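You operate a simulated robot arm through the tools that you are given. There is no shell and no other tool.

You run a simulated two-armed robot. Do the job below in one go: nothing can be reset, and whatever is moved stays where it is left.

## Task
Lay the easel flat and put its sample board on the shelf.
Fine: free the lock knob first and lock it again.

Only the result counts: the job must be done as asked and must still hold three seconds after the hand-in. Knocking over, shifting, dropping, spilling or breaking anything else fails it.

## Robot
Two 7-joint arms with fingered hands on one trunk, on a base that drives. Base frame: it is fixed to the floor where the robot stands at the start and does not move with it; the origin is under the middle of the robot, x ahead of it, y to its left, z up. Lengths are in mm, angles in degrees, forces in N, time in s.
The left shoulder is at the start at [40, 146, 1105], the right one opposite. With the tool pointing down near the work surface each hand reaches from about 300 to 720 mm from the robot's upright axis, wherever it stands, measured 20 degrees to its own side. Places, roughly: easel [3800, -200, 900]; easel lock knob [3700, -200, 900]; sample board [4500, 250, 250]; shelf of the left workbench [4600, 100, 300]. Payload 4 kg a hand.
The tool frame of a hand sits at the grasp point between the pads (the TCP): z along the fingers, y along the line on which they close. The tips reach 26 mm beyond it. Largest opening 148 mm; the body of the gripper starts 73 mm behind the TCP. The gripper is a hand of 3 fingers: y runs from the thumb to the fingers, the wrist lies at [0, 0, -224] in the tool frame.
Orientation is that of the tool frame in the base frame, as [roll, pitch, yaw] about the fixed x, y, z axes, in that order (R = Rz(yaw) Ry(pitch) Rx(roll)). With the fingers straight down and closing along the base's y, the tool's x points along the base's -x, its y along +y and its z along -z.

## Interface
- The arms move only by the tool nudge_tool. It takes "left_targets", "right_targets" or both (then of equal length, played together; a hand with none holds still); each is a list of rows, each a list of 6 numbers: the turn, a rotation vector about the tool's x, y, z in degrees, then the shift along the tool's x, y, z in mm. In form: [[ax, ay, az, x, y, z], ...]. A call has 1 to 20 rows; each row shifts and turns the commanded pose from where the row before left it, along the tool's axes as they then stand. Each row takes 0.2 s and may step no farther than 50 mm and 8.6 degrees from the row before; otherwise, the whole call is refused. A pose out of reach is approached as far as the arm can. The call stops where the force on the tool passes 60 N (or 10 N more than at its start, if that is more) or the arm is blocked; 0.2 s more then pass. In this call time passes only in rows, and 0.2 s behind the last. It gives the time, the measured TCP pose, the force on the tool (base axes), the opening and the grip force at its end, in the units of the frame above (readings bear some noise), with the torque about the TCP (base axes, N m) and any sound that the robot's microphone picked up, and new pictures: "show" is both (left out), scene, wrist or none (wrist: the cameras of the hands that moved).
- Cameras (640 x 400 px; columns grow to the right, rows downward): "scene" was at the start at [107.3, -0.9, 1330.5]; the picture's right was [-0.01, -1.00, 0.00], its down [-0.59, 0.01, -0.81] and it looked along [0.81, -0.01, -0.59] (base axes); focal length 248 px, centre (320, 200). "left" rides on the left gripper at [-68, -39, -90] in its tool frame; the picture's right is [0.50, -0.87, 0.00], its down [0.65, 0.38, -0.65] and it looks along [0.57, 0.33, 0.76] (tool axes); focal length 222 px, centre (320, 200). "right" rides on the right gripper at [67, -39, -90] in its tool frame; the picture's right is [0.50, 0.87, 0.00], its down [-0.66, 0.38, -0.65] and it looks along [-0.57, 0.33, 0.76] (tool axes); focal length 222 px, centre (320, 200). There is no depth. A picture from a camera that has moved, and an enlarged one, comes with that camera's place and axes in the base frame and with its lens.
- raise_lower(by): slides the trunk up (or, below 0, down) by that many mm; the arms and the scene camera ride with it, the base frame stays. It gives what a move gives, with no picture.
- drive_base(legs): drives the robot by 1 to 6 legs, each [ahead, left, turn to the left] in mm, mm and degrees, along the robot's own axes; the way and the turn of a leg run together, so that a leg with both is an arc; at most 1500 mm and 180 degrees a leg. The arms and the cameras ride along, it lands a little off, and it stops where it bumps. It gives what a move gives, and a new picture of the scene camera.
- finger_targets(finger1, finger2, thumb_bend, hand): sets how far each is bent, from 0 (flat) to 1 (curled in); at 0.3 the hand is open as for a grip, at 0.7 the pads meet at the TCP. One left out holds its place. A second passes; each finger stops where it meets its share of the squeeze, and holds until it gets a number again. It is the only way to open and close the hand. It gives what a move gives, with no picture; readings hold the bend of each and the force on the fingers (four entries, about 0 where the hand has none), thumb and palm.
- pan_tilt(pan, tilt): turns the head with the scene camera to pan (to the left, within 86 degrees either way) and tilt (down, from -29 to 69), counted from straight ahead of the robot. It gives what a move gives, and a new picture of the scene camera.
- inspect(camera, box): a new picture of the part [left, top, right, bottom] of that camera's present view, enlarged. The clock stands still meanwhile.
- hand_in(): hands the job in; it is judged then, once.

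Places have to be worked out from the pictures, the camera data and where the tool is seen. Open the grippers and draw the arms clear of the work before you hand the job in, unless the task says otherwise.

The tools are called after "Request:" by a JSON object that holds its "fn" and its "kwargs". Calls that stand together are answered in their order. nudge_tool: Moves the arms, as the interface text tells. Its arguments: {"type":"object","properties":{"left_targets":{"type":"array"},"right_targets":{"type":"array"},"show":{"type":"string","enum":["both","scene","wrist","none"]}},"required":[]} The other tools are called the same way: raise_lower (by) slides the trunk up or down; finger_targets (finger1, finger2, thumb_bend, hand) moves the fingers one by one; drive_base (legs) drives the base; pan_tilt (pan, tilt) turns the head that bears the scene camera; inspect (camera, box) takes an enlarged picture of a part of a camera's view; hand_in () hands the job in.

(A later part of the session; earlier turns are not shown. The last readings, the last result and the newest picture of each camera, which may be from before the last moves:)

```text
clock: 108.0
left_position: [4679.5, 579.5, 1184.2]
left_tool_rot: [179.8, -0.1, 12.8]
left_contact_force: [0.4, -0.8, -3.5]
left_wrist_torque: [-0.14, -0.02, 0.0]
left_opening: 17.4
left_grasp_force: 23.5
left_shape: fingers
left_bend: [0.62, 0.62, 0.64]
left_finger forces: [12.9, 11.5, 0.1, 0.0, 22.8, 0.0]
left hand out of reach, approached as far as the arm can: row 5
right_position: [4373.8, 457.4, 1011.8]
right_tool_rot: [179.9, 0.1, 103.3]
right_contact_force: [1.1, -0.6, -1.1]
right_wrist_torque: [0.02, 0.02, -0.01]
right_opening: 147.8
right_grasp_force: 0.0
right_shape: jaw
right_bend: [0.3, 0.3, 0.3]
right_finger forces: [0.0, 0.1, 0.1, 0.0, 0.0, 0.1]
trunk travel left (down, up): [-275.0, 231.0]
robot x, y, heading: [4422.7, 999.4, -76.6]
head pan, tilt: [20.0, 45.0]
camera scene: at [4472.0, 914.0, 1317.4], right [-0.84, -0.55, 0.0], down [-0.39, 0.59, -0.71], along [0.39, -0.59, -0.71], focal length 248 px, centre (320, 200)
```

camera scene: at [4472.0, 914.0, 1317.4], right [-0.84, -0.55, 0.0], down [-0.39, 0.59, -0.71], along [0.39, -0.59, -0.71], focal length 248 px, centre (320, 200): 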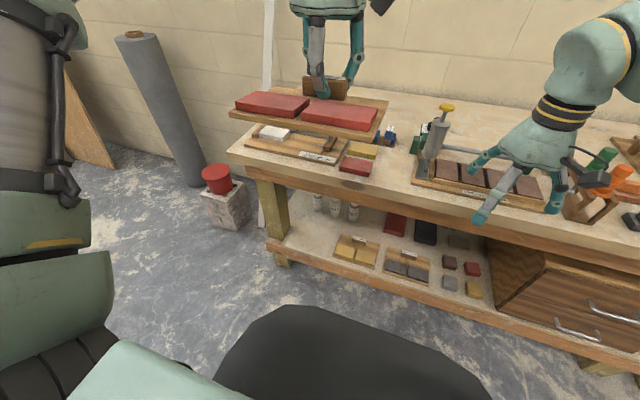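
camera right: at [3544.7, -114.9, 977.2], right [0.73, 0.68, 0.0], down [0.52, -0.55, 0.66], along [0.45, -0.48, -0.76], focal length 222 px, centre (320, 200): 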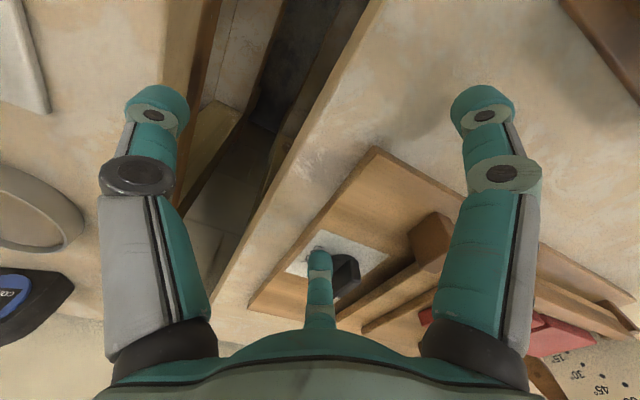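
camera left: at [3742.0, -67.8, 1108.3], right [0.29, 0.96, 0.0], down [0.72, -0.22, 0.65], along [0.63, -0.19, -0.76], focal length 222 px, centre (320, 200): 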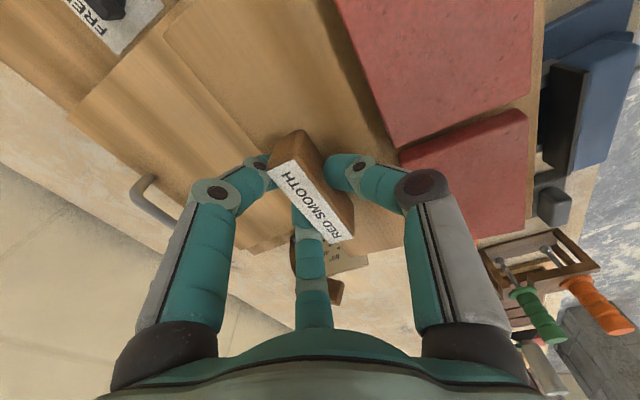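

Now the shelf's left end is visible. I enlarge it to measure the free area beside the yellow board.

Request:
{"fn": "inspect", "kwargs": {"camera": "scene", "box": [250, 170, 400, 280]}}

Request:
{"fn": "inspect", "kwargs": {"camera": "scene", "box": [220, 130, 480, 310]}}

```text
3.64 times, centred on (325, 225) of scene
camera zoom: at [4472.0, 914.0, 1317.4], right [-0.84, -0.55, 0.0], down [-0.39, 0.59, -0.71], along [0.39, -0.59, -0.71], focal length 902 px, centre (302, 109)
```

zoom: 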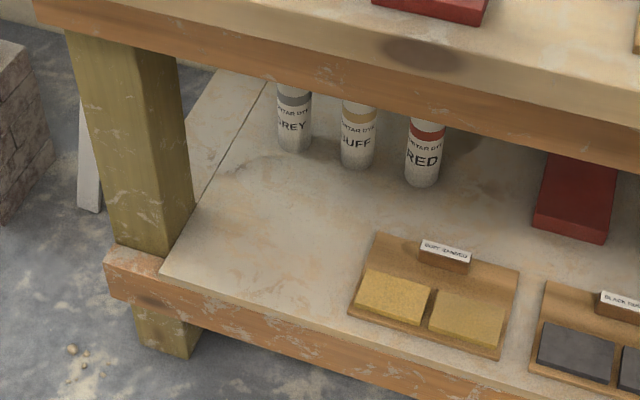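

```text
2.22 times, centred on (350, 220) of scene
camera zoom: at [4472.0, 914.0, 1317.4], right [-0.84, -0.55, 0.0], down [-0.39, 0.59, -0.71], along [0.39, -0.59, -0.71], focal length 551 px, centre (253, 156)
```

zoom: 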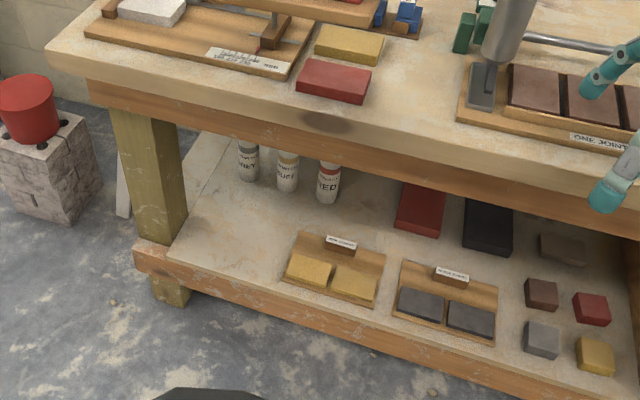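

The shelf is at z≈297 and the space left of the yellow board is about 259 mm wide (bench l 1096–1355), enough for the 205 mm board. To keep the hand near the shelf's front edge I'll set it down with the block side toward me, so I now turn the board half round, out in front of the bench.

Request:
{"fn": "nudge_tool", "kwargs": {"left_targets": [[0, 0, 0, 10, -15, 35], [0, 0, 0, 15, -15, 35], [0, 0, -8.2, 0, 0, 0], [0, 0, -8.2, 0, 0, 0], [0, 0, -8.2, 0, 0, 0], [0, 0, -8.2, 0, 0, 0], [0, 0, -8.2, 0, 0, 0], [0, 0, -8.2, 0, 0, 0], [0, 0, -8.2, 0, 0, 0], [0, 0, -8.2, 0, 0, 0], [0, 0, -8.2, 0, 0, 0], [0, 0, -8.2, 0, 0, 0], [0, 0, -8, 0, 0, 0]], "show": "scene"}}

```text
clock: 110.8
left_position: [4697.8, 615.0, 1114.4]
left_tool_rot: [180.0, 0.2, 102.9]
left_contact_force: [0.7, 0.2, -3.6]
left_wrist_torque: [0.06, -0.19, 0.04]
left_opening: 17.5
left_grasp_force: 23.0
left_shape: fingers
left_bend: [0.63, 0.62, 0.64]
left_finger forces: [12.9, 11.5, 0.0, 0.0, 22.4, 0.0]
right_position: [4374.8, 456.5, 1011.1]
right_tool_rot: [179.9, 0.1, 103.4]
right_contact_force: [0.9, 0.4, 0.2]
right_wrist_torque: [-0.01, -0.01, -0.03]
right_opening: 148.0
right_grasp_force: 0.1
right_shape: jaw
right_bend: [0.3, 0.3, 0.3]
right_finger forces: [0.0, 0.0, 0.0, 0.0, 0.1, 0.0]
trunk travel left (down, up): [-275.0, 231.0]
robot x, y, heading: [4425.2, 1005.3, -76.6]
head pan, tilt: [20.0, 45.0]
camera scene: at [4472.6, 913.6, 1317.4], right [-0.84, -0.55, 0.0], down [-0.39, 0.59, -0.71], along [0.39, -0.59, -0.71], focal length 248 px, centre (320, 200)
```

scene: 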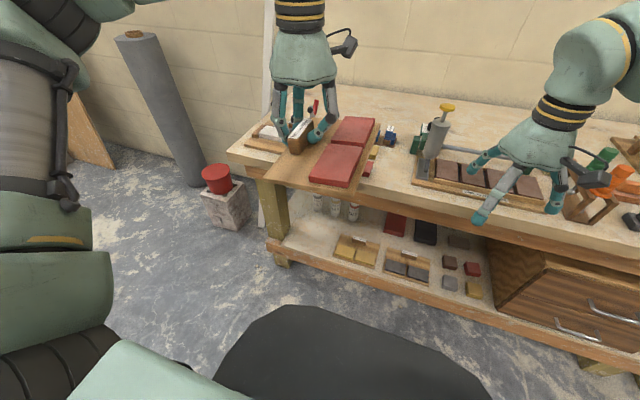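

The first quarter turn went smoothly with the board level. I turn the second quarter.

Request:
{"fn": "nudge_tool", "kwargs": {"left_targets": [[0, 0, -8.2, 0, 0, 0], [0, 0, -8.2, 0, 0, 0], [0, 0, -8.2, 0, 0, 0], [0, 0, -8.2, 0, 0, 0], [0, 0, -8.2, 0, 0, 0], [0, 0, -8.2, 0, 0, 0], [0, 0, -8.2, 0, 0, 0], [0, 0, -8.2, 0, 0, 0], [0, 0, -8.2, 0, 0, 0], [0, 0, -8.2, 0, 0, 0], [0, 0, -8.1, 0, 0, 0]], "show": "scene"}}

```text
clock: 113.2
left_position: [4697.4, 614.6, 1114.7]
left_tool_rot: [-179.7, 0.1, -166.9]
left_contact_force: [0.1, 0.3, -3.5]
left_wrist_torque: [0.19, -0.01, 0.0]
left_opening: 17.4
left_grasp_force: 23.8
left_shape: fingers
left_bend: [0.63, 0.63, 0.64]
left_finger forces: [13.0, 11.6, 0.0, 0.0, 22.5, 0.1]
right_position: [4375.3, 456.4, 1011.1]
right_tool_rot: [179.9, 0.1, 103.5]
right_contact_force: [0.4, -0.2, 0.8]
right_wrist_torque: [-0.03, 0.01, 0.03]
right_opening: 147.7
right_grasp_force: 0.0
right_shape: jaw
right_bend: [0.3, 0.3, 0.3]
right_finger forces: [0.1, 0.1, 0.0, 0.0, 0.0, 0.1]
trunk travel left (down, up): [-275.0, 231.0]
robot x, y, heading: [4423.4, 997.1, -76.8]
head pan, tilt: [20.0, 45.0]
camera scene: at [4472.7, 913.5, 1317.4], right [-0.84, -0.55, 0.0], down [-0.39, 0.59, -0.71], along [0.39, -0.59, -0.71], focal length 248 px, centre (320, 200)
```

scene: 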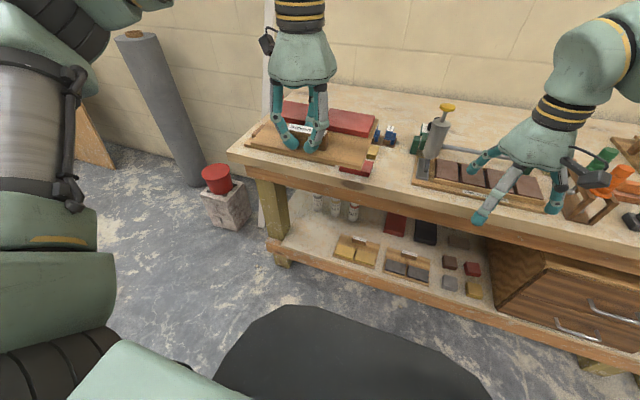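

The board now faces block-toward-me. I move the left hand down and to my left in front of the bench, and at the same time pull the right hand back and up so it stays clear when I lower the trunk.

Request:
{"fn": "nudge_tool", "kwargs": {"left_targets": [[0, 0, 0, -24, 0, 42], [0, 0, 0, -24, 0, 42], [0, 0, 0, -24, 0, 42], [0, 0, 0, -24, 0, 42], [0, 0, 0, -24, 0, 42], [0, 0, 0, -24, 0, 42]], "right_targets": [[0, 0, 0, 31.3, -9.5, -36.5], [0, 0, 0, 31.3, -9.5, -36.5], [0, 0, 0, 31.3, -9.5, -36.5], [0, 0, 0, 31.3, -9.5, -36.5], [0, 0, 0, 31.3, -9.5, -36.5], [0, 0, 0, 31.3, -9.5, -36.5]], "show": "scene"}}

```text
clock: 114.6
left_position: [4840.1, 645.0, 862.5]
left_tool_rot: [-179.5, 0.1, -167.2]
left_contact_force: [-0.2, -0.1, -4.4]
left_wrist_torque: [0.18, 0.04, -0.04]
left_opening: 17.0
left_grasp_force: 23.7
left_shape: fingers
left_bend: [0.63, 0.63, 0.64]
left_finger forces: [12.6, 12.1, 0.1, 0.0, 22.6, 0.0]
right_position: [4277.2, 628.3, 1230.2]
right_tool_rot: [-180.0, 0.1, 103.3]
right_contact_force: [0.1, 0.4, 0.2]
right_wrist_torque: [-0.01, -0.02, -0.01]
right_opening: 148.1
right_grasp_force: 0.0
right_shape: jaw
right_bend: [0.3, 0.3, 0.3]
right_finger forces: [0.1, 0.1, 0.0, 0.0, 0.1, 0.0]
trunk travel left (down, up): [-275.0, 231.0]
robot x, y, heading: [4423.5, 1001.5, -76.7]
head pan, tilt: [20.0, 45.0]
camera scene: at [4473.7, 915.6, 1317.5], right [-0.84, -0.55, 0.0], down [-0.39, 0.59, -0.71], along [0.39, -0.59, -0.71], focal length 248 px, centre (320, 200)
```

scene: 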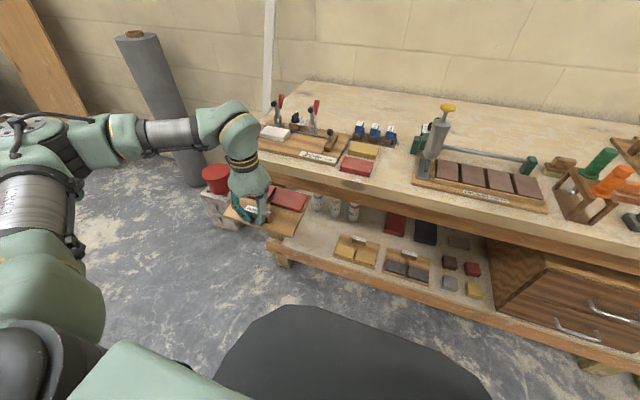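

The left hand is at bench coordinates f 124, l 1228, well in front of the bench edge (f 331), and its forearm comes from behind it, clear of the shelf post. I lower the trunk fully.

Request:
{"fn": "raise_lower", "kwargs": {"by": -270}}

Request:
{"fn": "pan_tilt", "kwargs": {"pan": 30, "tilt": 35}}

```text
clock: 117.3
left_position: [4838.4, 646.2, 593.4]
left_tool_rot: [-179.8, 0.1, -167.1]
left_contact_force: [0.6, -0.2, -4.1]
left_wrist_torque: [0.22, 0.0, 0.04]
left_opening: 17.0
left_grasp_force: 24.1
left_shape: fingers
left_bend: [0.63, 0.63, 0.64]
left_finger forces: [12.9, 12.0, 0.0, 0.1, 22.7, 0.0]
right_position: [4276.5, 625.1, 958.2]
right_tool_rot: [179.9, 0.1, 103.4]
right_contact_force: [0.3, -0.6, 0.7]
right_wrist_torque: [0.01, -0.03, 0.02]
right_opening: 147.8
right_grasp_force: 0.0
right_shape: jaw
right_bend: [0.3, 0.3, 0.3]
right_finger forces: [0.0, 0.0, 0.0, 0.0, 0.0, 0.1]
trunk travel left (down, up): [-5.0, 501.0]
robot x, y, heading: [4422.9, 1002.7, -76.8]
head pan, tilt: [20.0, 45.0]
```

```text
clock: 118.0
left_position: [4839.5, 645.2, 592.3]
left_tool_rot: [-179.8, 0.1, -167.2]
left_contact_force: [-0.6, -0.7, -4.1]
left_wrist_torque: [0.18, 0.04, 0.0]
left_opening: 17.1
left_grasp_force: 23.9
left_shape: fingers
left_bend: [0.63, 0.63, 0.64]
left_finger forces: [13.0, 11.9, 0.0, 0.0, 22.6, 0.1]
right_position: [4276.6, 626.0, 958.9]
right_tool_rot: [179.9, 0.1, 103.4]
right_contact_force: [-0.5, 0.0, 0.1]
right_wrist_torque: [0.01, 0.02, -0.02]
right_opening: 148.1
right_grasp_force: 0.0
right_shape: jaw
right_bend: [0.3, 0.3, 0.3]
right_finger forces: [0.1, 0.0, 0.0, 0.0, 0.0, 0.0]
trunk travel left (down, up): [-5.0, 501.0]
robot x, y, heading: [4424.9, 1003.2, -76.7]
head pan, tilt: [30.0, 35.0]
camera scene: at [4488.4, 917.7, 1062.8], right [-0.73, -0.69, 0.0], down [-0.39, 0.42, -0.82], along [0.56, -0.6, -0.57], focal length 248 px, centre (320, 200)
```

scene: 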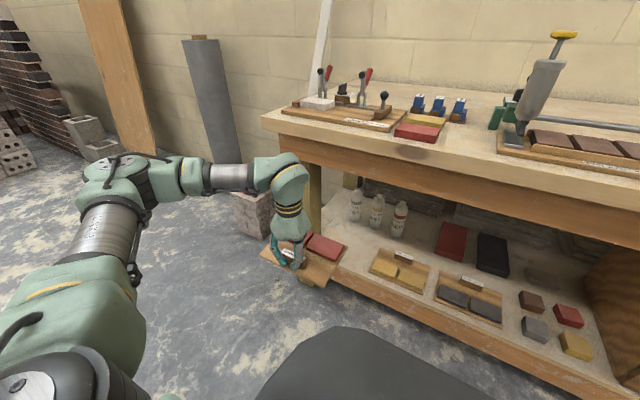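

The view is clear. I lower the left hand until the board is about 35 mm above the shelf height, still in front of the bench.

Request:
{"fn": "nudge_tool", "kwargs": {"left_targets": [[0, 0, 0, 0, 0, 43], [0, 0, 0, 0, 0, 43], [0, 0, 0, 0, 0, 43], [0, 0, 0, 0, 0, 43], [0, 0, 0, 0, 0, 43]], "show": "scene"}}

```text
clock: 119.2
left_position: [4839.8, 643.2, 377.7]
left_tool_rot: [-179.8, 0.0, -167.2]
left_contact_force: [0.0, -0.6, -4.7]
left_wrist_torque: [0.22, 0.02, 0.0]
left_opening: 16.9
left_grasp_force: 24.1
left_shape: fingers
left_bend: [0.63, 0.63, 0.64]
left_finger forces: [13.9, 12.1, 0.1, 0.0, 23.4, 0.0]
right_position: [4276.8, 625.8, 960.4]
right_tool_rot: [-180.0, 0.1, 103.3]
right_contact_force: [-0.2, -0.2, -0.1]
right_wrist_torque: [0.02, 0.03, -0.02]
right_opening: 147.8
right_grasp_force: 0.0
right_shape: jaw
right_bend: [0.3, 0.3, 0.3]
right_finger forces: [0.0, 0.0, 0.0, 0.1, 0.0, 0.1]
trunk travel left (down, up): [-5.0, 501.0]
robot x, y, heading: [4420.7, 1002.5, -76.7]
head pan, tilt: [30.0, 35.0]
camera scene: at [4488.8, 917.4, 1062.8], right [-0.73, -0.69, 0.0], down [-0.39, 0.42, -0.82], along [0.56, -0.6, -0.57], focal length 248 px, centre (320, 200)
```

scene: 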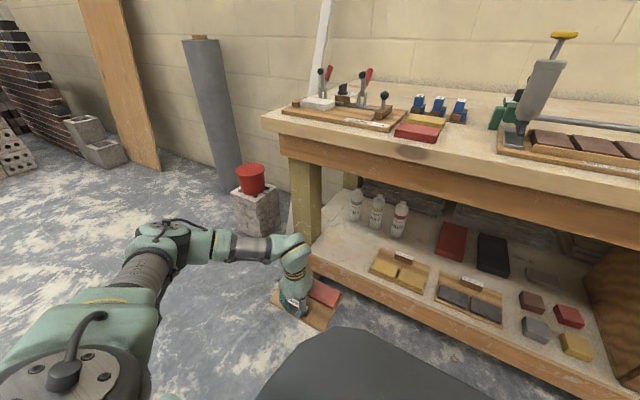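

Before inserting, I check the clearance under the bench apron and beside the post.

Request:
{"fn": "inspect", "kwargs": {"camera": "scene", "box": [250, 90, 430, 300]}}

Request:
{"fn": "inspect", "kwargs": {"camera": "left", "box": [0, 0, 640, 400]}}

```text
1.90 times, centred on (340, 195) of scene
camera zoom: at [4488.8, 917.4, 1062.8], right [-0.73, -0.69, 0.0], down [-0.39, 0.42, -0.82], along [0.56, -0.6, -0.57], focal length 473 px, centre (282, 210)
```

zoom: 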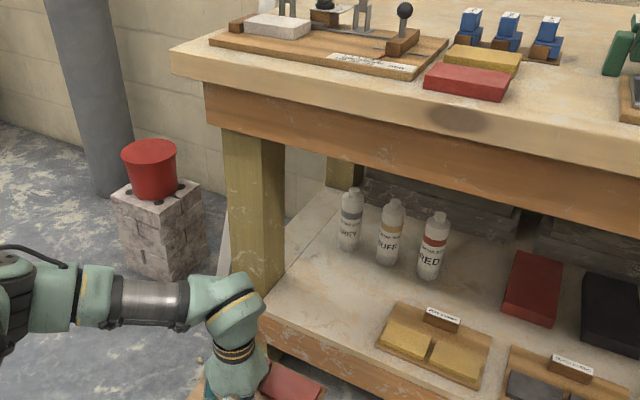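

```text
1.00 times, centred on (320, 200) of left (not enlarged: the box is as wide or as high as the picture)
camera zoom: at [4913.7, 621.6, 468.7], right [-0.29, -0.96, 0.0], down [-0.72, 0.23, 0.65], along [-0.62, 0.19, -0.76], focal length 222 px, centre (320, 200)
```

zoom: 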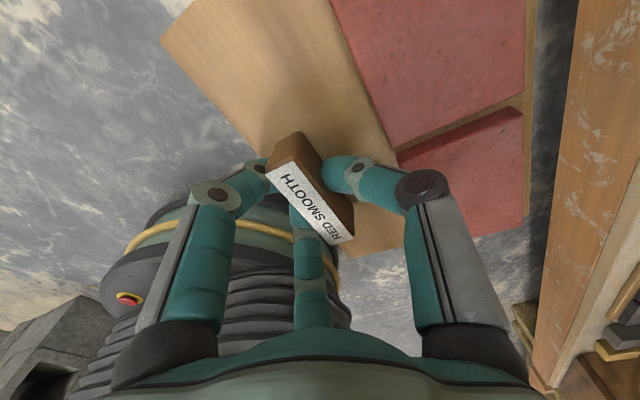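

The apron's underside is near z 732 and my forearm would pass at about 700, and the post stays about 40 mm away from the wrist camera, so there is room. I lower to about 15 mm above shelf height and drive in the first 200 mm.

Request:
{"fn": "nudge_tool", "kwargs": {"left_targets": [[0, 0, 0, 0, 0, 11], [0, 0, 0, 0, 0, 10]], "show": "none"}}

Request:
{"fn": "drive_base", "kwargs": {"legs": [[190, -8, 0]]}}

Request:
{"fn": "inspect", "kwargs": {"camera": "scene", "box": [180, 130, 460, 330]}}

Request:
{"fn": "inspect", "kwargs": {"camera": "left", "box": [0, 0, 640, 400]}}

```text
clock: 119.8
left_position: [4838.0, 645.5, 356.9]
left_tool_rot: [-179.8, 0.1, -167.2]
left_contact_force: [0.0, -0.4, -4.3]
left_wrist_torque: [0.16, 0.03, 0.02]
left_opening: 16.7
left_grasp_force: 24.6
left_shape: fingers
left_bend: [0.63, 0.63, 0.64]
left_finger forces: [13.7, 12.2, 0.0, 0.0, 23.5, 0.0]
right_position: [4275.2, 625.7, 959.5]
right_tool_rot: [179.9, 0.1, 103.4]
right_contact_force: [-0.1, 0.5, 0.8]
right_wrist_torque: [-0.01, 0.02, 0.03]
right_opening: 148.0
right_grasp_force: 0.1
right_shape: jaw
right_bend: [0.3, 0.3, 0.3]
right_finger forces: [0.1, 0.1, 0.0, 0.0, 0.0, 0.0]
trunk travel left (down, up): [-5.0, 501.0]
robot x, y, heading: [4424.6, 999.2, -76.7]
head pan, tilt: [30.0, 35.0]
```

```text
clock: 121.4
left_position: [4874.3, 456.4, 356.9]
left_tool_rot: [-179.9, 0.1, -167.2]
left_contact_force: [-0.1, -0.7, -4.2]
left_wrist_torque: [0.17, 0.06, 0.0]
left_opening: 16.8
left_grasp_force: 25.3
left_shape: fingers
left_bend: [0.63, 0.63, 0.64]
left_finger forces: [13.7, 12.3, 0.1, 0.0, 23.5, 0.0]
right_position: [4310.8, 438.5, 957.5]
right_tool_rot: [179.9, 0.0, 103.4]
right_contact_force: [0.2, 0.2, 0.4]
right_wrist_torque: [0.01, 0.03, 0.0]
right_opening: 147.9
right_grasp_force: 0.1
right_shape: jaw
right_bend: [0.3, 0.3, 0.3]
right_finger forces: [0.0, 0.0, 0.0, 0.0, 0.1, 0.0]
trunk travel left (down, up): [-5.0, 501.0]
robot x, y, heading: [4462.3, 814.6, -76.9]
head pan, tilt: [30.0, 35.0]
camera scene: at [4524.1, 730.0, 1062.8], right [-0.73, -0.68, 0.0], down [-0.39, 0.42, -0.82], along [0.56, -0.6, -0.57], focal length 248 px, centre (320, 200)
```

scene: 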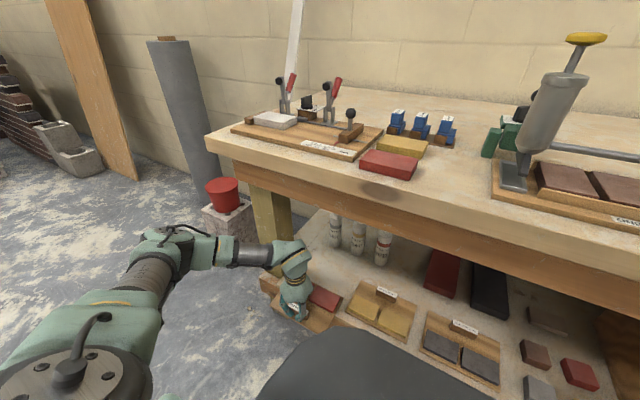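

```text
2.00 times, centred on (320, 230) of scene
camera zoom: at [4524.1, 730.0, 1062.8], right [-0.73, -0.68, 0.0], down [-0.39, 0.42, -0.82], along [0.56, -0.6, -0.57], focal length 496 px, centre (320, 140)
```

zoom: 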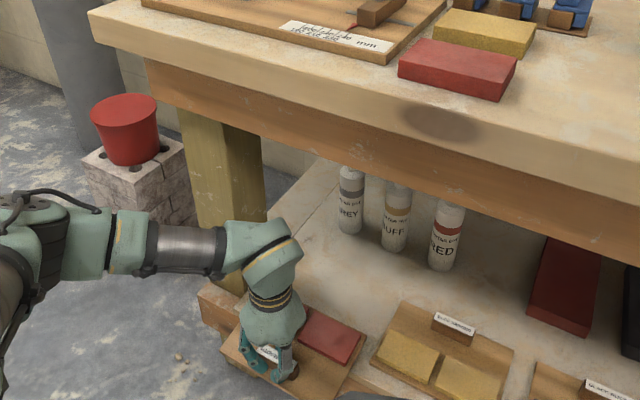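

```text
1.00 times, centred on (320, 200) of left (not enlarged: the box is as wide or as high as the picture)
camera zoom: at [4948.4, 434.3, 447.4], right [-0.3, -0.96, 0.0], down [-0.72, 0.23, 0.65], along [-0.62, 0.19, -0.76], focal length 222 px, centre (320, 200)
```

zoom: 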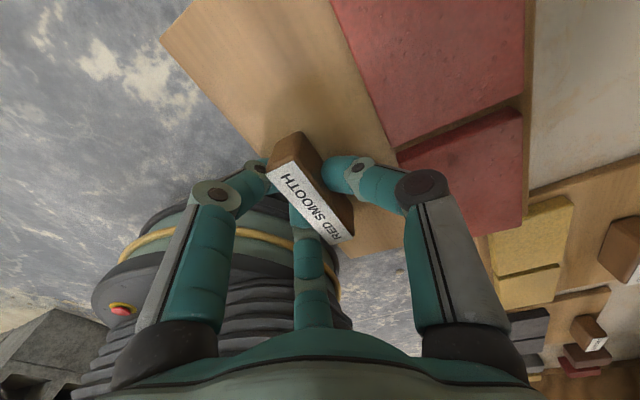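

The board's far part is now over the shelf, with about 20 mm to the yellow board and 30 mm to the post side. I drive in another 60 mm and look again.

Request:
{"fn": "drive_base", "kwargs": {"legs": [[60, 0, 0]]}}

Request:
{"fn": "inspect", "kwargs": {"camera": "scene", "box": [180, 130, 460, 330]}}

Request:
{"fn": "inspect", "kwargs": {"camera": "left", "box": [0, 0, 640, 400]}}

```text
clock: 122.4
left_position: [4889.1, 398.0, 355.8]
left_tool_rot: [-179.9, 0.1, -167.1]
left_contact_force: [0.4, 0.3, -3.8]
left_wrist_torque: [0.19, 0.06, 0.01]
left_opening: 16.8
left_grasp_force: 25.0
left_shape: fingers
left_bend: [0.63, 0.63, 0.64]
left_finger forces: [13.7, 12.2, 0.0, 0.1, 23.6, 0.1]
right_position: [4325.5, 379.7, 958.7]
right_tool_rot: [-179.8, 0.1, 103.3]
right_contact_force: [1.0, -0.7, -0.5]
right_wrist_torque: [0.0, 0.01, -0.02]
right_opening: 148.1
right_grasp_force: 0.0
right_shape: jaw
right_bend: [0.3, 0.3, 0.3]
right_finger forces: [0.0, 0.0, 0.0, 0.1, 0.1, 0.0]
trunk travel left (down, up): [-5.0, 501.0]
robot x, y, heading: [4469.4, 757.9, -77.0]
head pan, tilt: [30.0, 35.0]
camera scene: at [4537.9, 671.4, 1062.7], right [-0.73, -0.68, 0.0], down [-0.39, 0.42, -0.82], along [0.56, -0.6, -0.58], focal length 248 px, centre (320, 200)
```

scene: 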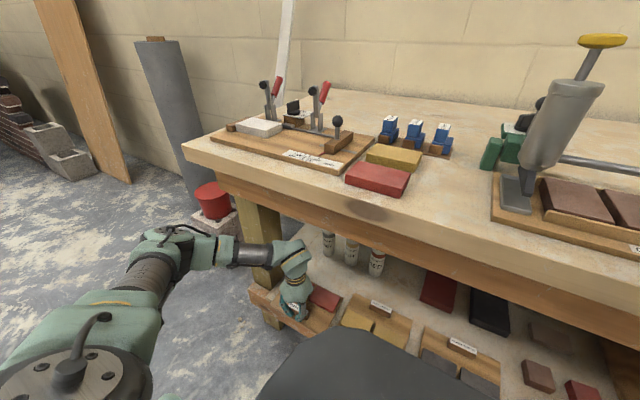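

```text
2.00 times, centred on (320, 230) of scene
camera zoom: at [4537.9, 671.4, 1062.7], right [-0.73, -0.68, 0.0], down [-0.39, 0.42, -0.82], along [0.56, -0.6, -0.58], focal length 496 px, centre (320, 140)
```

zoom: 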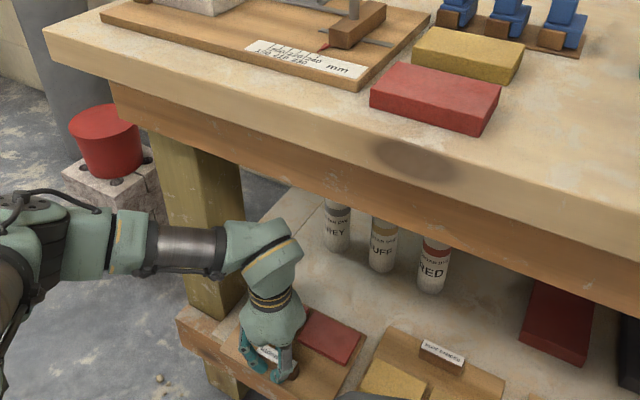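

```text
1.00 times, centred on (320, 200) of left (not enlarged: the box is as wide or as high as the picture)
camera zoom: at [4962.3, 376.2, 447.1], right [-0.3, -0.96, 0.0], down [-0.72, 0.22, 0.65], along [-0.62, 0.19, -0.76], focal length 222 px, centre (320, 200)
```

zoom: 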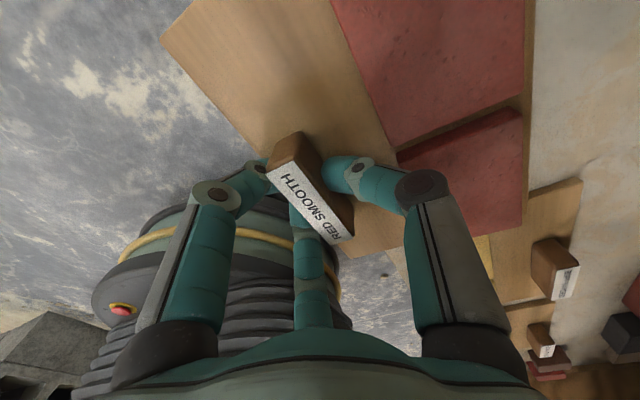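

Still clear on all sides, with the hand at f 376, l 1220. I drive in the last 56 mm.

Request:
{"fn": "drive_base", "kwargs": {"legs": [[56, 0, 0]]}}

Request:
{"fn": "inspect", "kwargs": {"camera": "scene", "box": [180, 130, 460, 330]}}

Request:
{"fn": "inspect", "kwargs": {"camera": "left", "box": [0, 0, 640, 400]}}

```text
clock: 123.3
left_position: [4901.6, 344.1, 355.4]
left_tool_rot: [180.0, 0.1, -167.2]
left_contact_force: [-0.4, -1.0, -4.5]
left_wrist_torque: [0.22, 0.03, 0.0]
left_opening: 17.0
left_grasp_force: 24.9
left_shape: fingers
left_bend: [0.63, 0.63, 0.64]
left_finger forces: [13.7, 12.4, 0.1, 0.0, 23.6, 0.0]
right_position: [4338.1, 325.0, 959.0]
right_tool_rot: [180.0, 0.0, 103.3]
right_contact_force: [-0.8, -0.3, 0.6]
right_wrist_torque: [0.02, -0.02, 0.0]
right_opening: 147.9
right_grasp_force: 0.0
right_shape: jaw
right_bend: [0.3, 0.3, 0.3]
right_finger forces: [0.0, 0.0, 0.0, 0.0, 0.0, 0.0]
trunk travel left (down, up): [-5.0, 501.0]
robot x, y, heading: [4483.0, 700.3, -76.5]
head pan, tilt: [30.0, 35.0]
camera scene: at [4550.9, 616.1, 1062.7], right [-0.73, -0.68, 0.0], down [-0.39, 0.42, -0.82], along [0.56, -0.6, -0.58], focal length 248 px, centre (320, 200)
```

scene: 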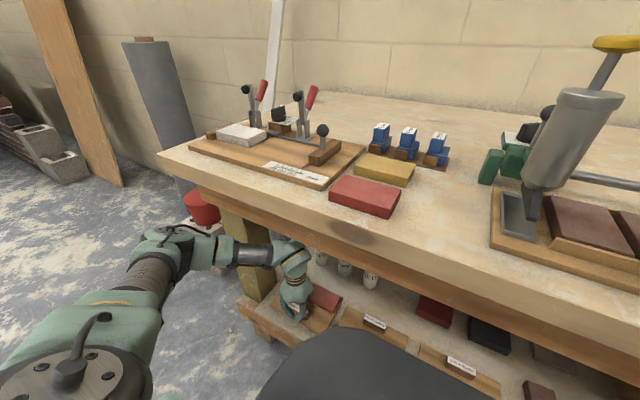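

```text
2.00 times, centred on (320, 230) of scene
camera zoom: at [4550.9, 616.1, 1062.7], right [-0.73, -0.68, 0.0], down [-0.39, 0.42, -0.82], along [0.56, -0.6, -0.58], focal length 496 px, centre (320, 140)
```

zoom: 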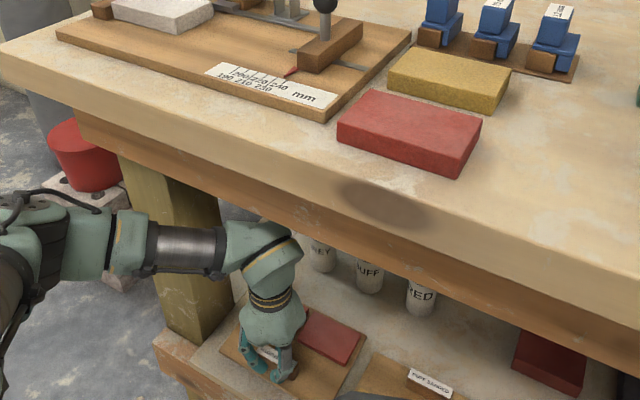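

```text
1.00 times, centred on (320, 200) of left (not enlarged: the box is as wide or as high as the picture)
camera zoom: at [4975.4, 321.1, 447.0], right [-0.3, -0.96, 0.0], down [-0.72, 0.22, 0.65], along [-0.62, 0.19, -0.76], focal length 222 px, centre (320, 200)
```

zoom: 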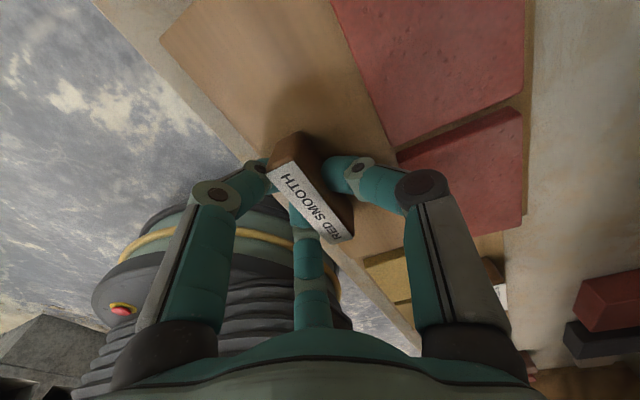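

The hand is at its spot (f 431, l 1220), the board fully above the shelf. I lower it in small steps until it touches.

Request:
{"fn": "nudge_tool", "kwargs": {"left_targets": [[0, 0, 0, 0, 0, 5], [0, 0, 0, 0, 0, 4]], "show": "none"}}

Request:
{"fn": "nudge_tool", "kwargs": {"left_targets": [[0, 0, 0, 0, 0, 2], [0, 0, 0, 0, 0, 2]], "show": "none"}}

```text
clock: 123.9
left_position: [4901.3, 344.0, 347.0]
left_tool_rot: [-179.9, 0.1, -167.2]
left_contact_force: [-0.1, -0.3, -3.8]
left_wrist_torque: [0.22, 0.03, 0.0]
left_opening: 16.8
left_grasp_force: 25.0
left_shape: fingers
left_bend: [0.63, 0.63, 0.64]
left_finger forces: [13.7, 12.5, 0.0, 0.0, 23.7, 0.0]
right_position: [4338.3, 325.3, 959.7]
right_tool_rot: [179.9, 0.1, 103.3]
right_contact_force: [-0.2, 0.0, 0.0]
right_wrist_torque: [-0.03, 0.03, 0.01]
right_opening: 147.8
right_grasp_force: 0.1
right_shape: jaw
right_bend: [0.3, 0.3, 0.3]
right_finger forces: [0.0, 0.0, 0.1, 0.1, 0.1, 0.0]
trunk travel left (down, up): [-5.0, 501.0]
robot x, y, heading: [4486.5, 700.1, -76.8]
head pan, tilt: [30.0, 35.0]
```

```text
clock: 124.5
left_position: [4902.9, 345.0, 342.2]
left_tool_rot: [-179.9, 0.1, -167.2]
left_contact_force: [0.1, -0.5, -4.0]
left_wrist_torque: [0.17, 0.03, -0.01]
left_opening: 17.1
left_grasp_force: 24.9
left_shape: fingers
left_bend: [0.63, 0.63, 0.64]
left_finger forces: [13.7, 12.4, 0.0, 0.1, 23.7, 0.1]
right_position: [4338.9, 325.8, 960.0]
right_tool_rot: [-180.0, 0.1, 103.3]
right_contact_force: [-0.8, 0.2, -0.4]
right_wrist_torque: [-0.03, 0.01, 0.0]
right_opening: 148.0
right_grasp_force: 0.0
right_shape: jaw
right_bend: [0.3, 0.3, 0.3]
right_finger forces: [0.0, 0.0, 0.0, 0.0, 0.0, 0.1]
trunk travel left (down, up): [-5.0, 501.0]
robot x, y, heading: [4486.6, 700.6, -76.7]
head pan, tilt: [30.0, 35.0]
```

No contact yet at TCP z 342, still carrying the full 4 N. I keep lowering 2 mm at a time.

Request:
{"fn": "nudge_tool", "kwargs": {"left_targets": [[0, 0, 0, 0, 0, 2], [0, 0, 0, 0, 0, 2]], "show": "none"}}

Request:
{"fn": "nudge_tool", "kwargs": {"left_targets": [[0, 0, 0, 0, 0, 2]], "show": "none"}}

```text
clock: 125.1
left_position: [4901.4, 343.6, 340.5]
left_tool_rot: [-179.8, 0.2, -167.1]
left_contact_force: [-0.7, 0.4, 3.7]
left_wrist_torque: [0.4, 0.22, 0.0]
left_opening: 17.1
left_grasp_force: 28.6
left_shape: fingers
left_bend: [0.63, 0.63, 0.64]
left_finger forces: [14.9, 18.5, 0.0, 0.1, 24.3, 0.0]
right_position: [4337.2, 326.2, 959.1]
right_tool_rot: [179.9, 0.1, 103.4]
right_contact_force: [-0.5, 0.1, 0.3]
right_wrist_torque: [-0.04, -0.01, 0.0]
right_opening: 147.8
right_grasp_force: 0.0
right_shape: jaw
right_bend: [0.3, 0.3, 0.3]
right_finger forces: [0.0, 0.1, 0.1, 0.1, 0.0, 0.0]
trunk travel left (down, up): [-5.0, 501.0]
robot x, y, heading: [4485.1, 701.2, -76.8]
head pan, tilt: [30.0, 35.0]
```

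```text
clock: 125.5
left_position: [4901.3, 343.5, 338.9]
left_tool_rot: [-179.7, 0.1, -167.2]
left_contact_force: [0.3, 1.3, 13.7]
left_wrist_torque: [0.61, 0.21, 0.0]
left_opening: 16.9
left_grasp_force: 34.6
left_shape: fingers
left_bend: [0.63, 0.63, 0.64]
left_finger forces: [20.7, 23.3, 0.1, 0.1, 25.1, 0.0]
right_position: [4337.1, 326.6, 959.4]
right_tool_rot: [180.0, 0.0, 103.4]
right_contact_force: [0.8, -0.1, -0.3]
right_wrist_torque: [0.01, 0.0, 0.0]
right_opening: 148.0
right_grasp_force: 0.1
right_shape: jaw
right_bend: [0.3, 0.3, 0.3]
right_finger forces: [0.0, 0.1, 0.1, 0.1, 0.0, 0.0]
trunk travel left (down, up): [-5.0, 501.0]
robot x, y, heading: [4482.3, 703.0, -76.9]
head pan, tilt: [30.0, 35.0]
```

The board is down on the shelf (force has reversed to +14 N). I ease up 3 mm to take the pressure off and then open the hand.

Request:
{"fn": "nudge_tool", "kwargs": {"left_targets": [[0, 0, 0, 0, 0, -3]], "show": "none"}}

Request:
{"fn": "finger_targets", "kwargs": {"hand": "left", "finger1": 0.5, "finger2": 0.5, "thumb_bend": 0.55}}

Request:
{"fn": "inspect", "kwargs": {"camera": "left", "box": [0, 0, 640, 400]}}

Request:
{"fn": "inspect", "kwargs": {"camera": "scene", "box": [180, 130, 460, 330]}}

```text
clock: 125.9
left_position: [4900.7, 345.2, 341.0]
left_tool_rot: [-179.9, 0.2, -167.2]
left_contact_force: [0.3, -1.0, -0.1]
left_wrist_torque: [0.2, 0.13, 0.06]
left_opening: 16.7
left_grasp_force: 28.7
left_shape: fingers
left_bend: [0.63, 0.63, 0.64]
left_finger forces: [14.5, 17.5, 0.0, 0.1, 24.6, 0.0]
right_position: [4338.3, 324.8, 959.5]
right_tool_rot: [180.0, 0.1, 103.3]
right_contact_force: [0.0, 0.6, 0.6]
right_wrist_torque: [0.0, 0.03, 0.03]
right_opening: 147.6
right_grasp_force: 0.3
right_shape: jaw
right_bend: [0.3, 0.3, 0.3]
right_finger forces: [0.0, 0.0, 0.1, 0.1, 0.1, 0.1]
trunk travel left (down, up): [-5.0, 501.0]
robot x, y, heading: [4486.4, 700.0, -76.8]
head pan, tilt: [30.0, 35.0]
```

```text
clock: 126.9
left_position: [4901.3, 343.5, 343.1]
left_tool_rot: [-179.6, 0.1, -167.2]
left_contact_force: [0.4, 1.8, 24.6]
left_wrist_torque: [0.49, 0.17, 0.0]
left_opening: 50.8
left_grasp_force: 12.3
left_shape: fingers
left_bend: [0.52, 0.53, 0.55]
left_finger forces: [11.0, 14.0, 0.0, 0.1, 0.0, 0.0]
right_position: [4336.6, 326.5, 960.4]
right_tool_rot: [179.9, 0.2, 103.4]
right_contact_force: [-0.2, 0.4, 0.7]
right_wrist_torque: [0.0, 0.02, -0.03]
right_opening: 147.9
right_grasp_force: 0.1
right_shape: jaw
right_bend: [0.3, 0.3, 0.3]
right_finger forces: [0.0, 0.1, 0.0, 0.0, 0.0, 0.0]
trunk travel left (down, up): [-5.0, 501.0]
robot x, y, heading: [4486.5, 697.1, -76.9]
head pan, tilt: [30.0, 35.0]
```

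```text
1.00 times, centred on (320, 200) of left (not enlarged: the box is as wide or as high as the picture)
camera zoom: at [4975.3, 321.4, 434.0], right [-0.3, -0.96, 0.0], down [-0.73, 0.23, 0.65], along [-0.62, 0.19, -0.76], focal length 222 px, centre (320, 200)
```

zoom: 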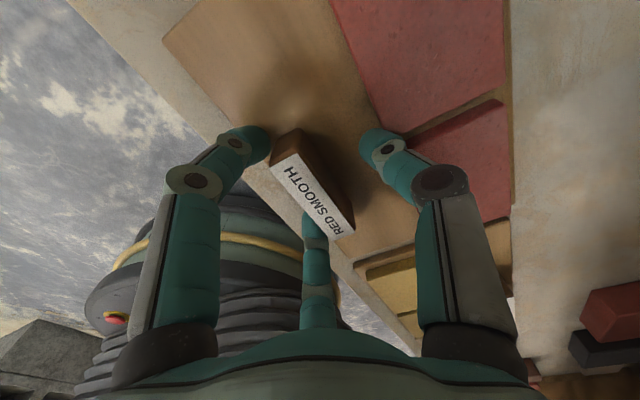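

```text
2.00 times, centred on (320, 230) of scene
camera zoom: at [4548.7, 619.1, 1063.2], right [-0.73, -0.68, 0.0], down [-0.39, 0.42, -0.82], along [0.56, -0.6, -0.57], focal length 496 px, centre (320, 140)
```

zoom: 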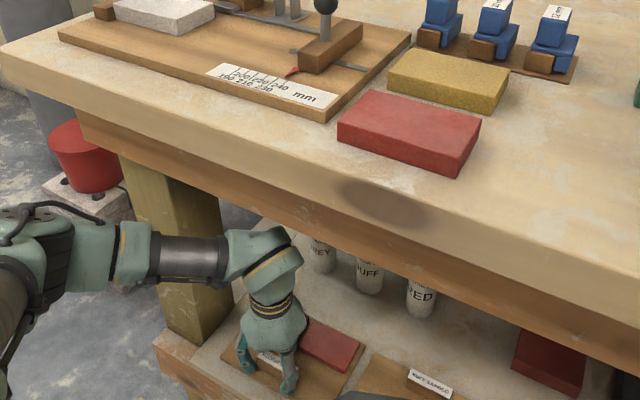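

The opened fingertips press on the board (25 N down), so I lift the hand a few millimetres at once.

Request:
{"fn": "nudge_tool", "kwargs": {"left_targets": [[0, 0, 0, 0, 0, -4], [0, 0, 0, 0, 0, -6]], "show": "none"}}

Request:
{"fn": "inspect", "kwargs": {"camera": "left", "box": [120, 40, 560, 300]}}

```text
clock: 127.5
left_position: [4901.5, 345.1, 349.4]
left_tool_rot: [-179.9, 0.1, -167.2]
left_contact_force: [0.4, 0.4, 0.4]
left_wrist_torque: [-0.02, 0.02, 0.01]
left_opening: 53.7
left_grasp_force: 0.0
left_shape: fingers
left_bend: [0.5, 0.5, 0.55]
left_finger forces: [0.0, 0.1, 0.0, 0.1, 0.0, 0.0]
right_position: [4337.2, 325.9, 960.4]
right_tool_rot: [-180.0, 0.1, 103.4]
right_contact_force: [0.1, 0.0, -0.1]
right_wrist_torque: [-0.02, 0.02, -0.01]
right_opening: 148.1
right_grasp_force: 0.1
right_shape: jaw
right_bend: [0.3, 0.3, 0.3]
right_finger forces: [0.0, 0.0, 0.1, 0.1, 0.0, 0.0]
trunk travel left (down, up): [-5.0, 501.0]
robot x, y, heading: [4488.2, 703.8, -76.8]
head pan, tilt: [30.0, 35.0]
```

```text
1.45 times, centred on (340, 170) of left
camera zoom: at [4975.0, 322.2, 440.8], right [-0.3, -0.95, 0.0], down [-0.72, 0.22, 0.65], along [-0.62, 0.19, -0.76], focal length 323 px, centre (291, 244)
```

zoom: 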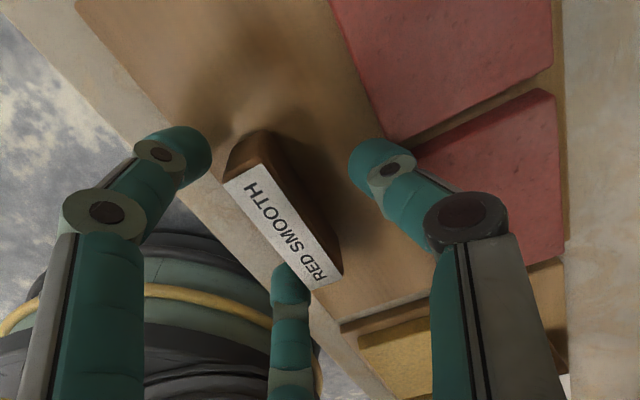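

The hand is free and the board lies on the shelf. I raise a little, open the fingers wide so they pass over the block, and raise a bit more.

Request:
{"fn": "nudge_tool", "kwargs": {"left_targets": [[0, 0, 0, 0, 0, -6], [0, 0, 0, 0, 0, -6]], "show": "none"}}

Request:
{"fn": "finger_targets", "kwargs": {"hand": "left", "finger1": 0.35, "finger2": 0.35, "thumb_bend": 0.25}}

Request:
{"fn": "nudge_tool", "kwargs": {"left_targets": [[0, 0, 0, 0, 0, -7], [0, 0, 0, 0, 0, -7]], "show": "wrist"}}

Request:
{"fn": "inspect", "kwargs": {"camera": "scene", "box": [180, 130, 460, 330]}}

```text
clock: 128.1
left_position: [4902.5, 343.9, 362.2]
left_tool_rot: [-179.8, 0.1, -167.2]
left_contact_force: [0.0, 0.1, 0.4]
left_wrist_torque: [0.01, -0.02, 0.03]
left_opening: 53.5
left_grasp_force: 0.0
left_shape: fingers
left_bend: [0.5, 0.5, 0.55]
left_finger forces: [0.1, 0.0, 0.1, 0.0, 0.0, 0.0]
right_position: [4338.0, 325.5, 958.3]
right_tool_rot: [-180.0, 0.0, 103.4]
right_contact_force: [0.5, 0.3, -0.1]
right_wrist_torque: [-0.02, 0.0, -0.02]
right_opening: 147.9
right_grasp_force: 0.1
right_shape: jaw
right_bend: [0.3, 0.3, 0.3]
right_finger forces: [0.0, 0.1, 0.0, 0.0, 0.1, 0.0]
trunk travel left (down, up): [-5.0, 501.0]
robot x, y, heading: [4480.7, 703.0, -76.9]
head pan, tilt: [30.0, 35.0]
```

```text
clock: 129.1
left_position: [4901.1, 343.8, 362.6]
left_tool_rot: [-179.8, 0.1, -167.2]
left_contact_force: [-0.6, 0.5, 0.5]
left_wrist_torque: [-0.01, -0.02, 0.01]
left_opening: 124.3
left_grasp_force: 0.1
left_shape: fingers
left_bend: [0.35, 0.35, 0.25]
left_finger forces: [0.1, 0.1, 0.0, 0.0, 0.1, 0.0]
right_position: [4338.1, 327.2, 960.0]
right_tool_rot: [180.0, 0.1, 103.3]
right_contact_force: [-0.6, -0.2, -0.4]
right_wrist_torque: [0.0, -0.02, -0.02]
right_opening: 147.8
right_grasp_force: 0.0
right_shape: jaw
right_bend: [0.3, 0.3, 0.3]
right_finger forces: [0.0, 0.0, 0.0, 0.1, 0.0, 0.0]
trunk travel left (down, up): [-5.0, 501.0]
robot x, y, heading: [4488.2, 702.8, -76.8]
head pan, tilt: [30.0, 35.0]
```

```text
clock: 129.7
left_position: [4901.6, 344.0, 376.7]
left_tool_rot: [-179.8, 0.1, -167.2]
left_contact_force: [0.0, 0.0, 0.6]
left_wrist_torque: [0.01, 0.03, 0.0]
left_opening: 124.3
left_grasp_force: 0.0
left_shape: fingers
left_bend: [0.35, 0.35, 0.25]
left_finger forces: [0.0, 0.0, 0.0, 0.0, 0.0, 0.0]
right_position: [4337.4, 325.7, 958.7]
right_tool_rot: [-180.0, 0.1, 103.3]
right_contact_force: [-0.4, 1.1, 0.2]
right_wrist_torque: [0.0, -0.01, -0.02]
right_opening: 147.9
right_grasp_force: 0.1
right_shape: jaw
right_bend: [0.3, 0.3, 0.3]
right_finger forces: [0.1, 0.0, 0.1, 0.0, 0.0, 0.0]
trunk travel left (down, up): [-5.0, 501.0]
robot x, y, heading: [4486.6, 702.7, -76.7]
head pan, tilt: [30.0, 35.0]
camera left: at [4975.2, 321.8, 467.7], right [-0.3, -0.96, 0.0], down [-0.72, 0.23, 0.65], along [-0.62, 0.19, -0.76], focal length 222 px, centre (320, 200)
```

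left: 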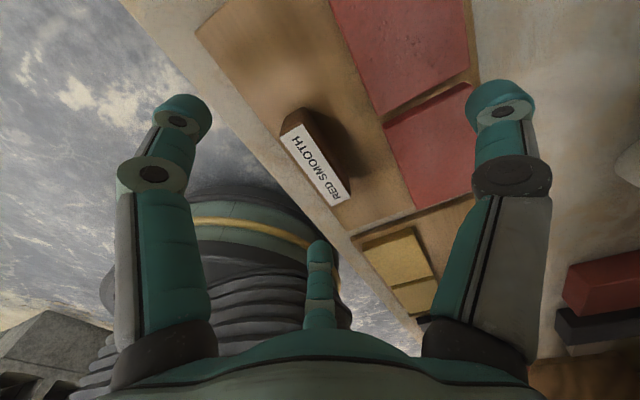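

```text
2.00 times, centred on (320, 230) of scene
camera zoom: at [4550.3, 617.7, 1062.9], right [-0.73, -0.68, 0.0], down [-0.39, 0.42, -0.82], along [0.56, -0.6, -0.57], focal length 496 px, centre (320, 140)
```

zoom: 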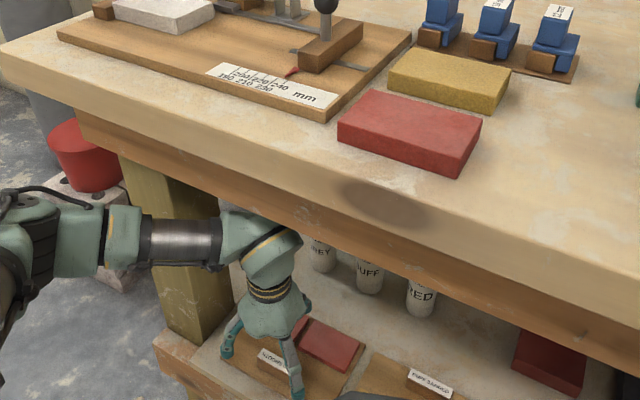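

The board rests on the shelf with its block free. I zoom into the gap between the red and yellow boards.

Request:
{"fn": "inspect", "kwargs": {"camera": "left", "box": [300, 140, 500, 290]}}

Request:
{"fn": "inspect", "kwargs": {"camera": "scene", "box": [280, 280, 430, 380]}}

```text
2.67 times, centred on (400, 215) of left
camera zoom: at [4975.2, 321.8, 467.7], right [-0.3, -0.96, 0.0], down [-0.72, 0.23, 0.65], along [-0.62, 0.19, -0.76], focal length 592 px, centre (107, 160)
```

zoom: 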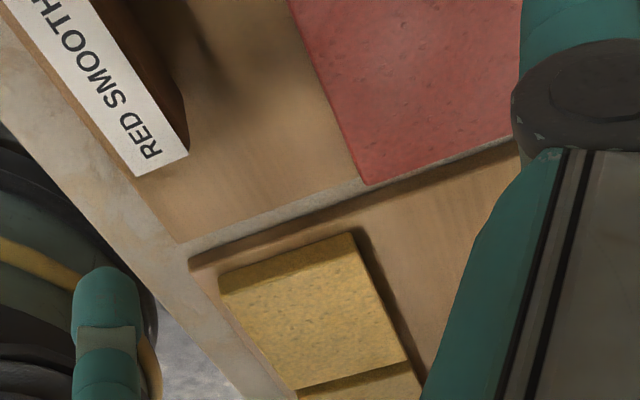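

```text
4.00 times, centred on (355, 330) of scene
camera zoom: at [4550.3, 617.7, 1062.9], right [-0.73, -0.68, 0.0], down [-0.39, 0.42, -0.82], along [0.56, -0.6, -0.57], focal length 992 px, centre (180, -320)
```

zoom: 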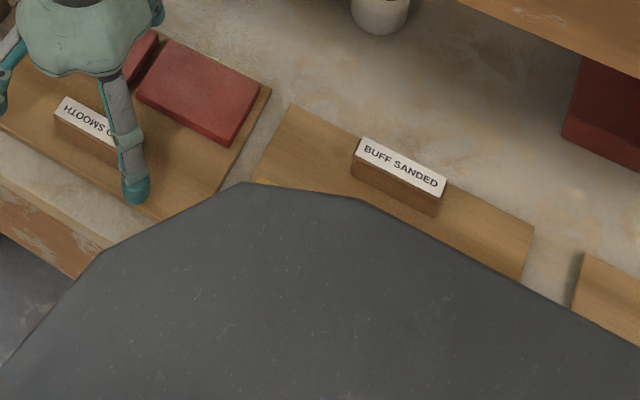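

There is a clear strip of shelf between the two boards and in front of the red one. I drive straight back out from under the bench.

Request:
{"fn": "drive_base", "kwargs": {"legs": [[-150, 0, 0], [-250, 0, 0]]}}

Request:
{"fn": "inspect", "kwargs": {"camera": "scene", "box": [240, 150, 480, 320]}}

```text
clock: 132.5
left_position: [4809.4, 736.0, 376.5]
left_tool_rot: [-179.9, 0.1, -167.1]
left_contact_force: [-0.4, -0.4, 0.7]
left_wrist_torque: [-0.01, 0.0, 0.02]
left_opening: 124.2
left_grasp_force: 0.2
left_shape: fingers
left_bend: [0.35, 0.35, 0.25]
left_finger forces: [0.0, 0.0, 0.0, 0.1, 0.1, 0.1]
right_position: [4245.7, 717.6, 958.8]
right_tool_rot: [179.8, 0.1, 103.4]
right_contact_force: [-0.3, -0.5, 0.5]
right_wrist_torque: [-0.08, 0.03, -0.02]
right_opening: 148.0
right_grasp_force: 0.2
right_shape: jaw
right_bend: [0.3, 0.3, 0.3]
right_finger forces: [0.0, 0.0, 0.0, 0.0, 0.0, 0.0]
trunk travel left (down, up): [-5.0, 501.0]
robot x, y, heading: [4393.6, 1094.9, -76.6]
head pan, tilt: [30.0, 35.0]
camera scene: at [4457.9, 1009.5, 1063.0], right [-0.73, -0.69, 0.0], down [-0.39, 0.42, -0.82], along [0.56, -0.6, -0.57], focal length 248 px, centre (320, 200)
```

scene: 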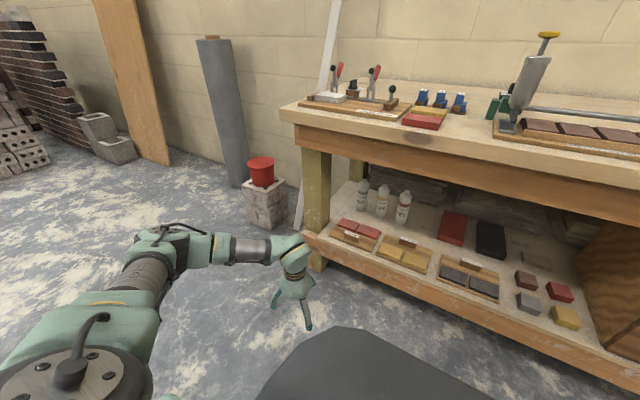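

```text
2.35 times, centred on (360, 235) of scene
camera zoom: at [4457.9, 1009.5, 1063.0], right [-0.73, -0.69, 0.0], down [-0.39, 0.42, -0.82], along [0.56, -0.6, -0.57], focal length 584 px, centre (226, 118)
```

zoom: 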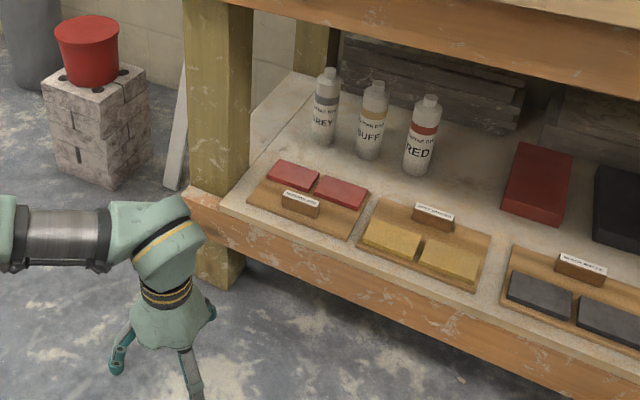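

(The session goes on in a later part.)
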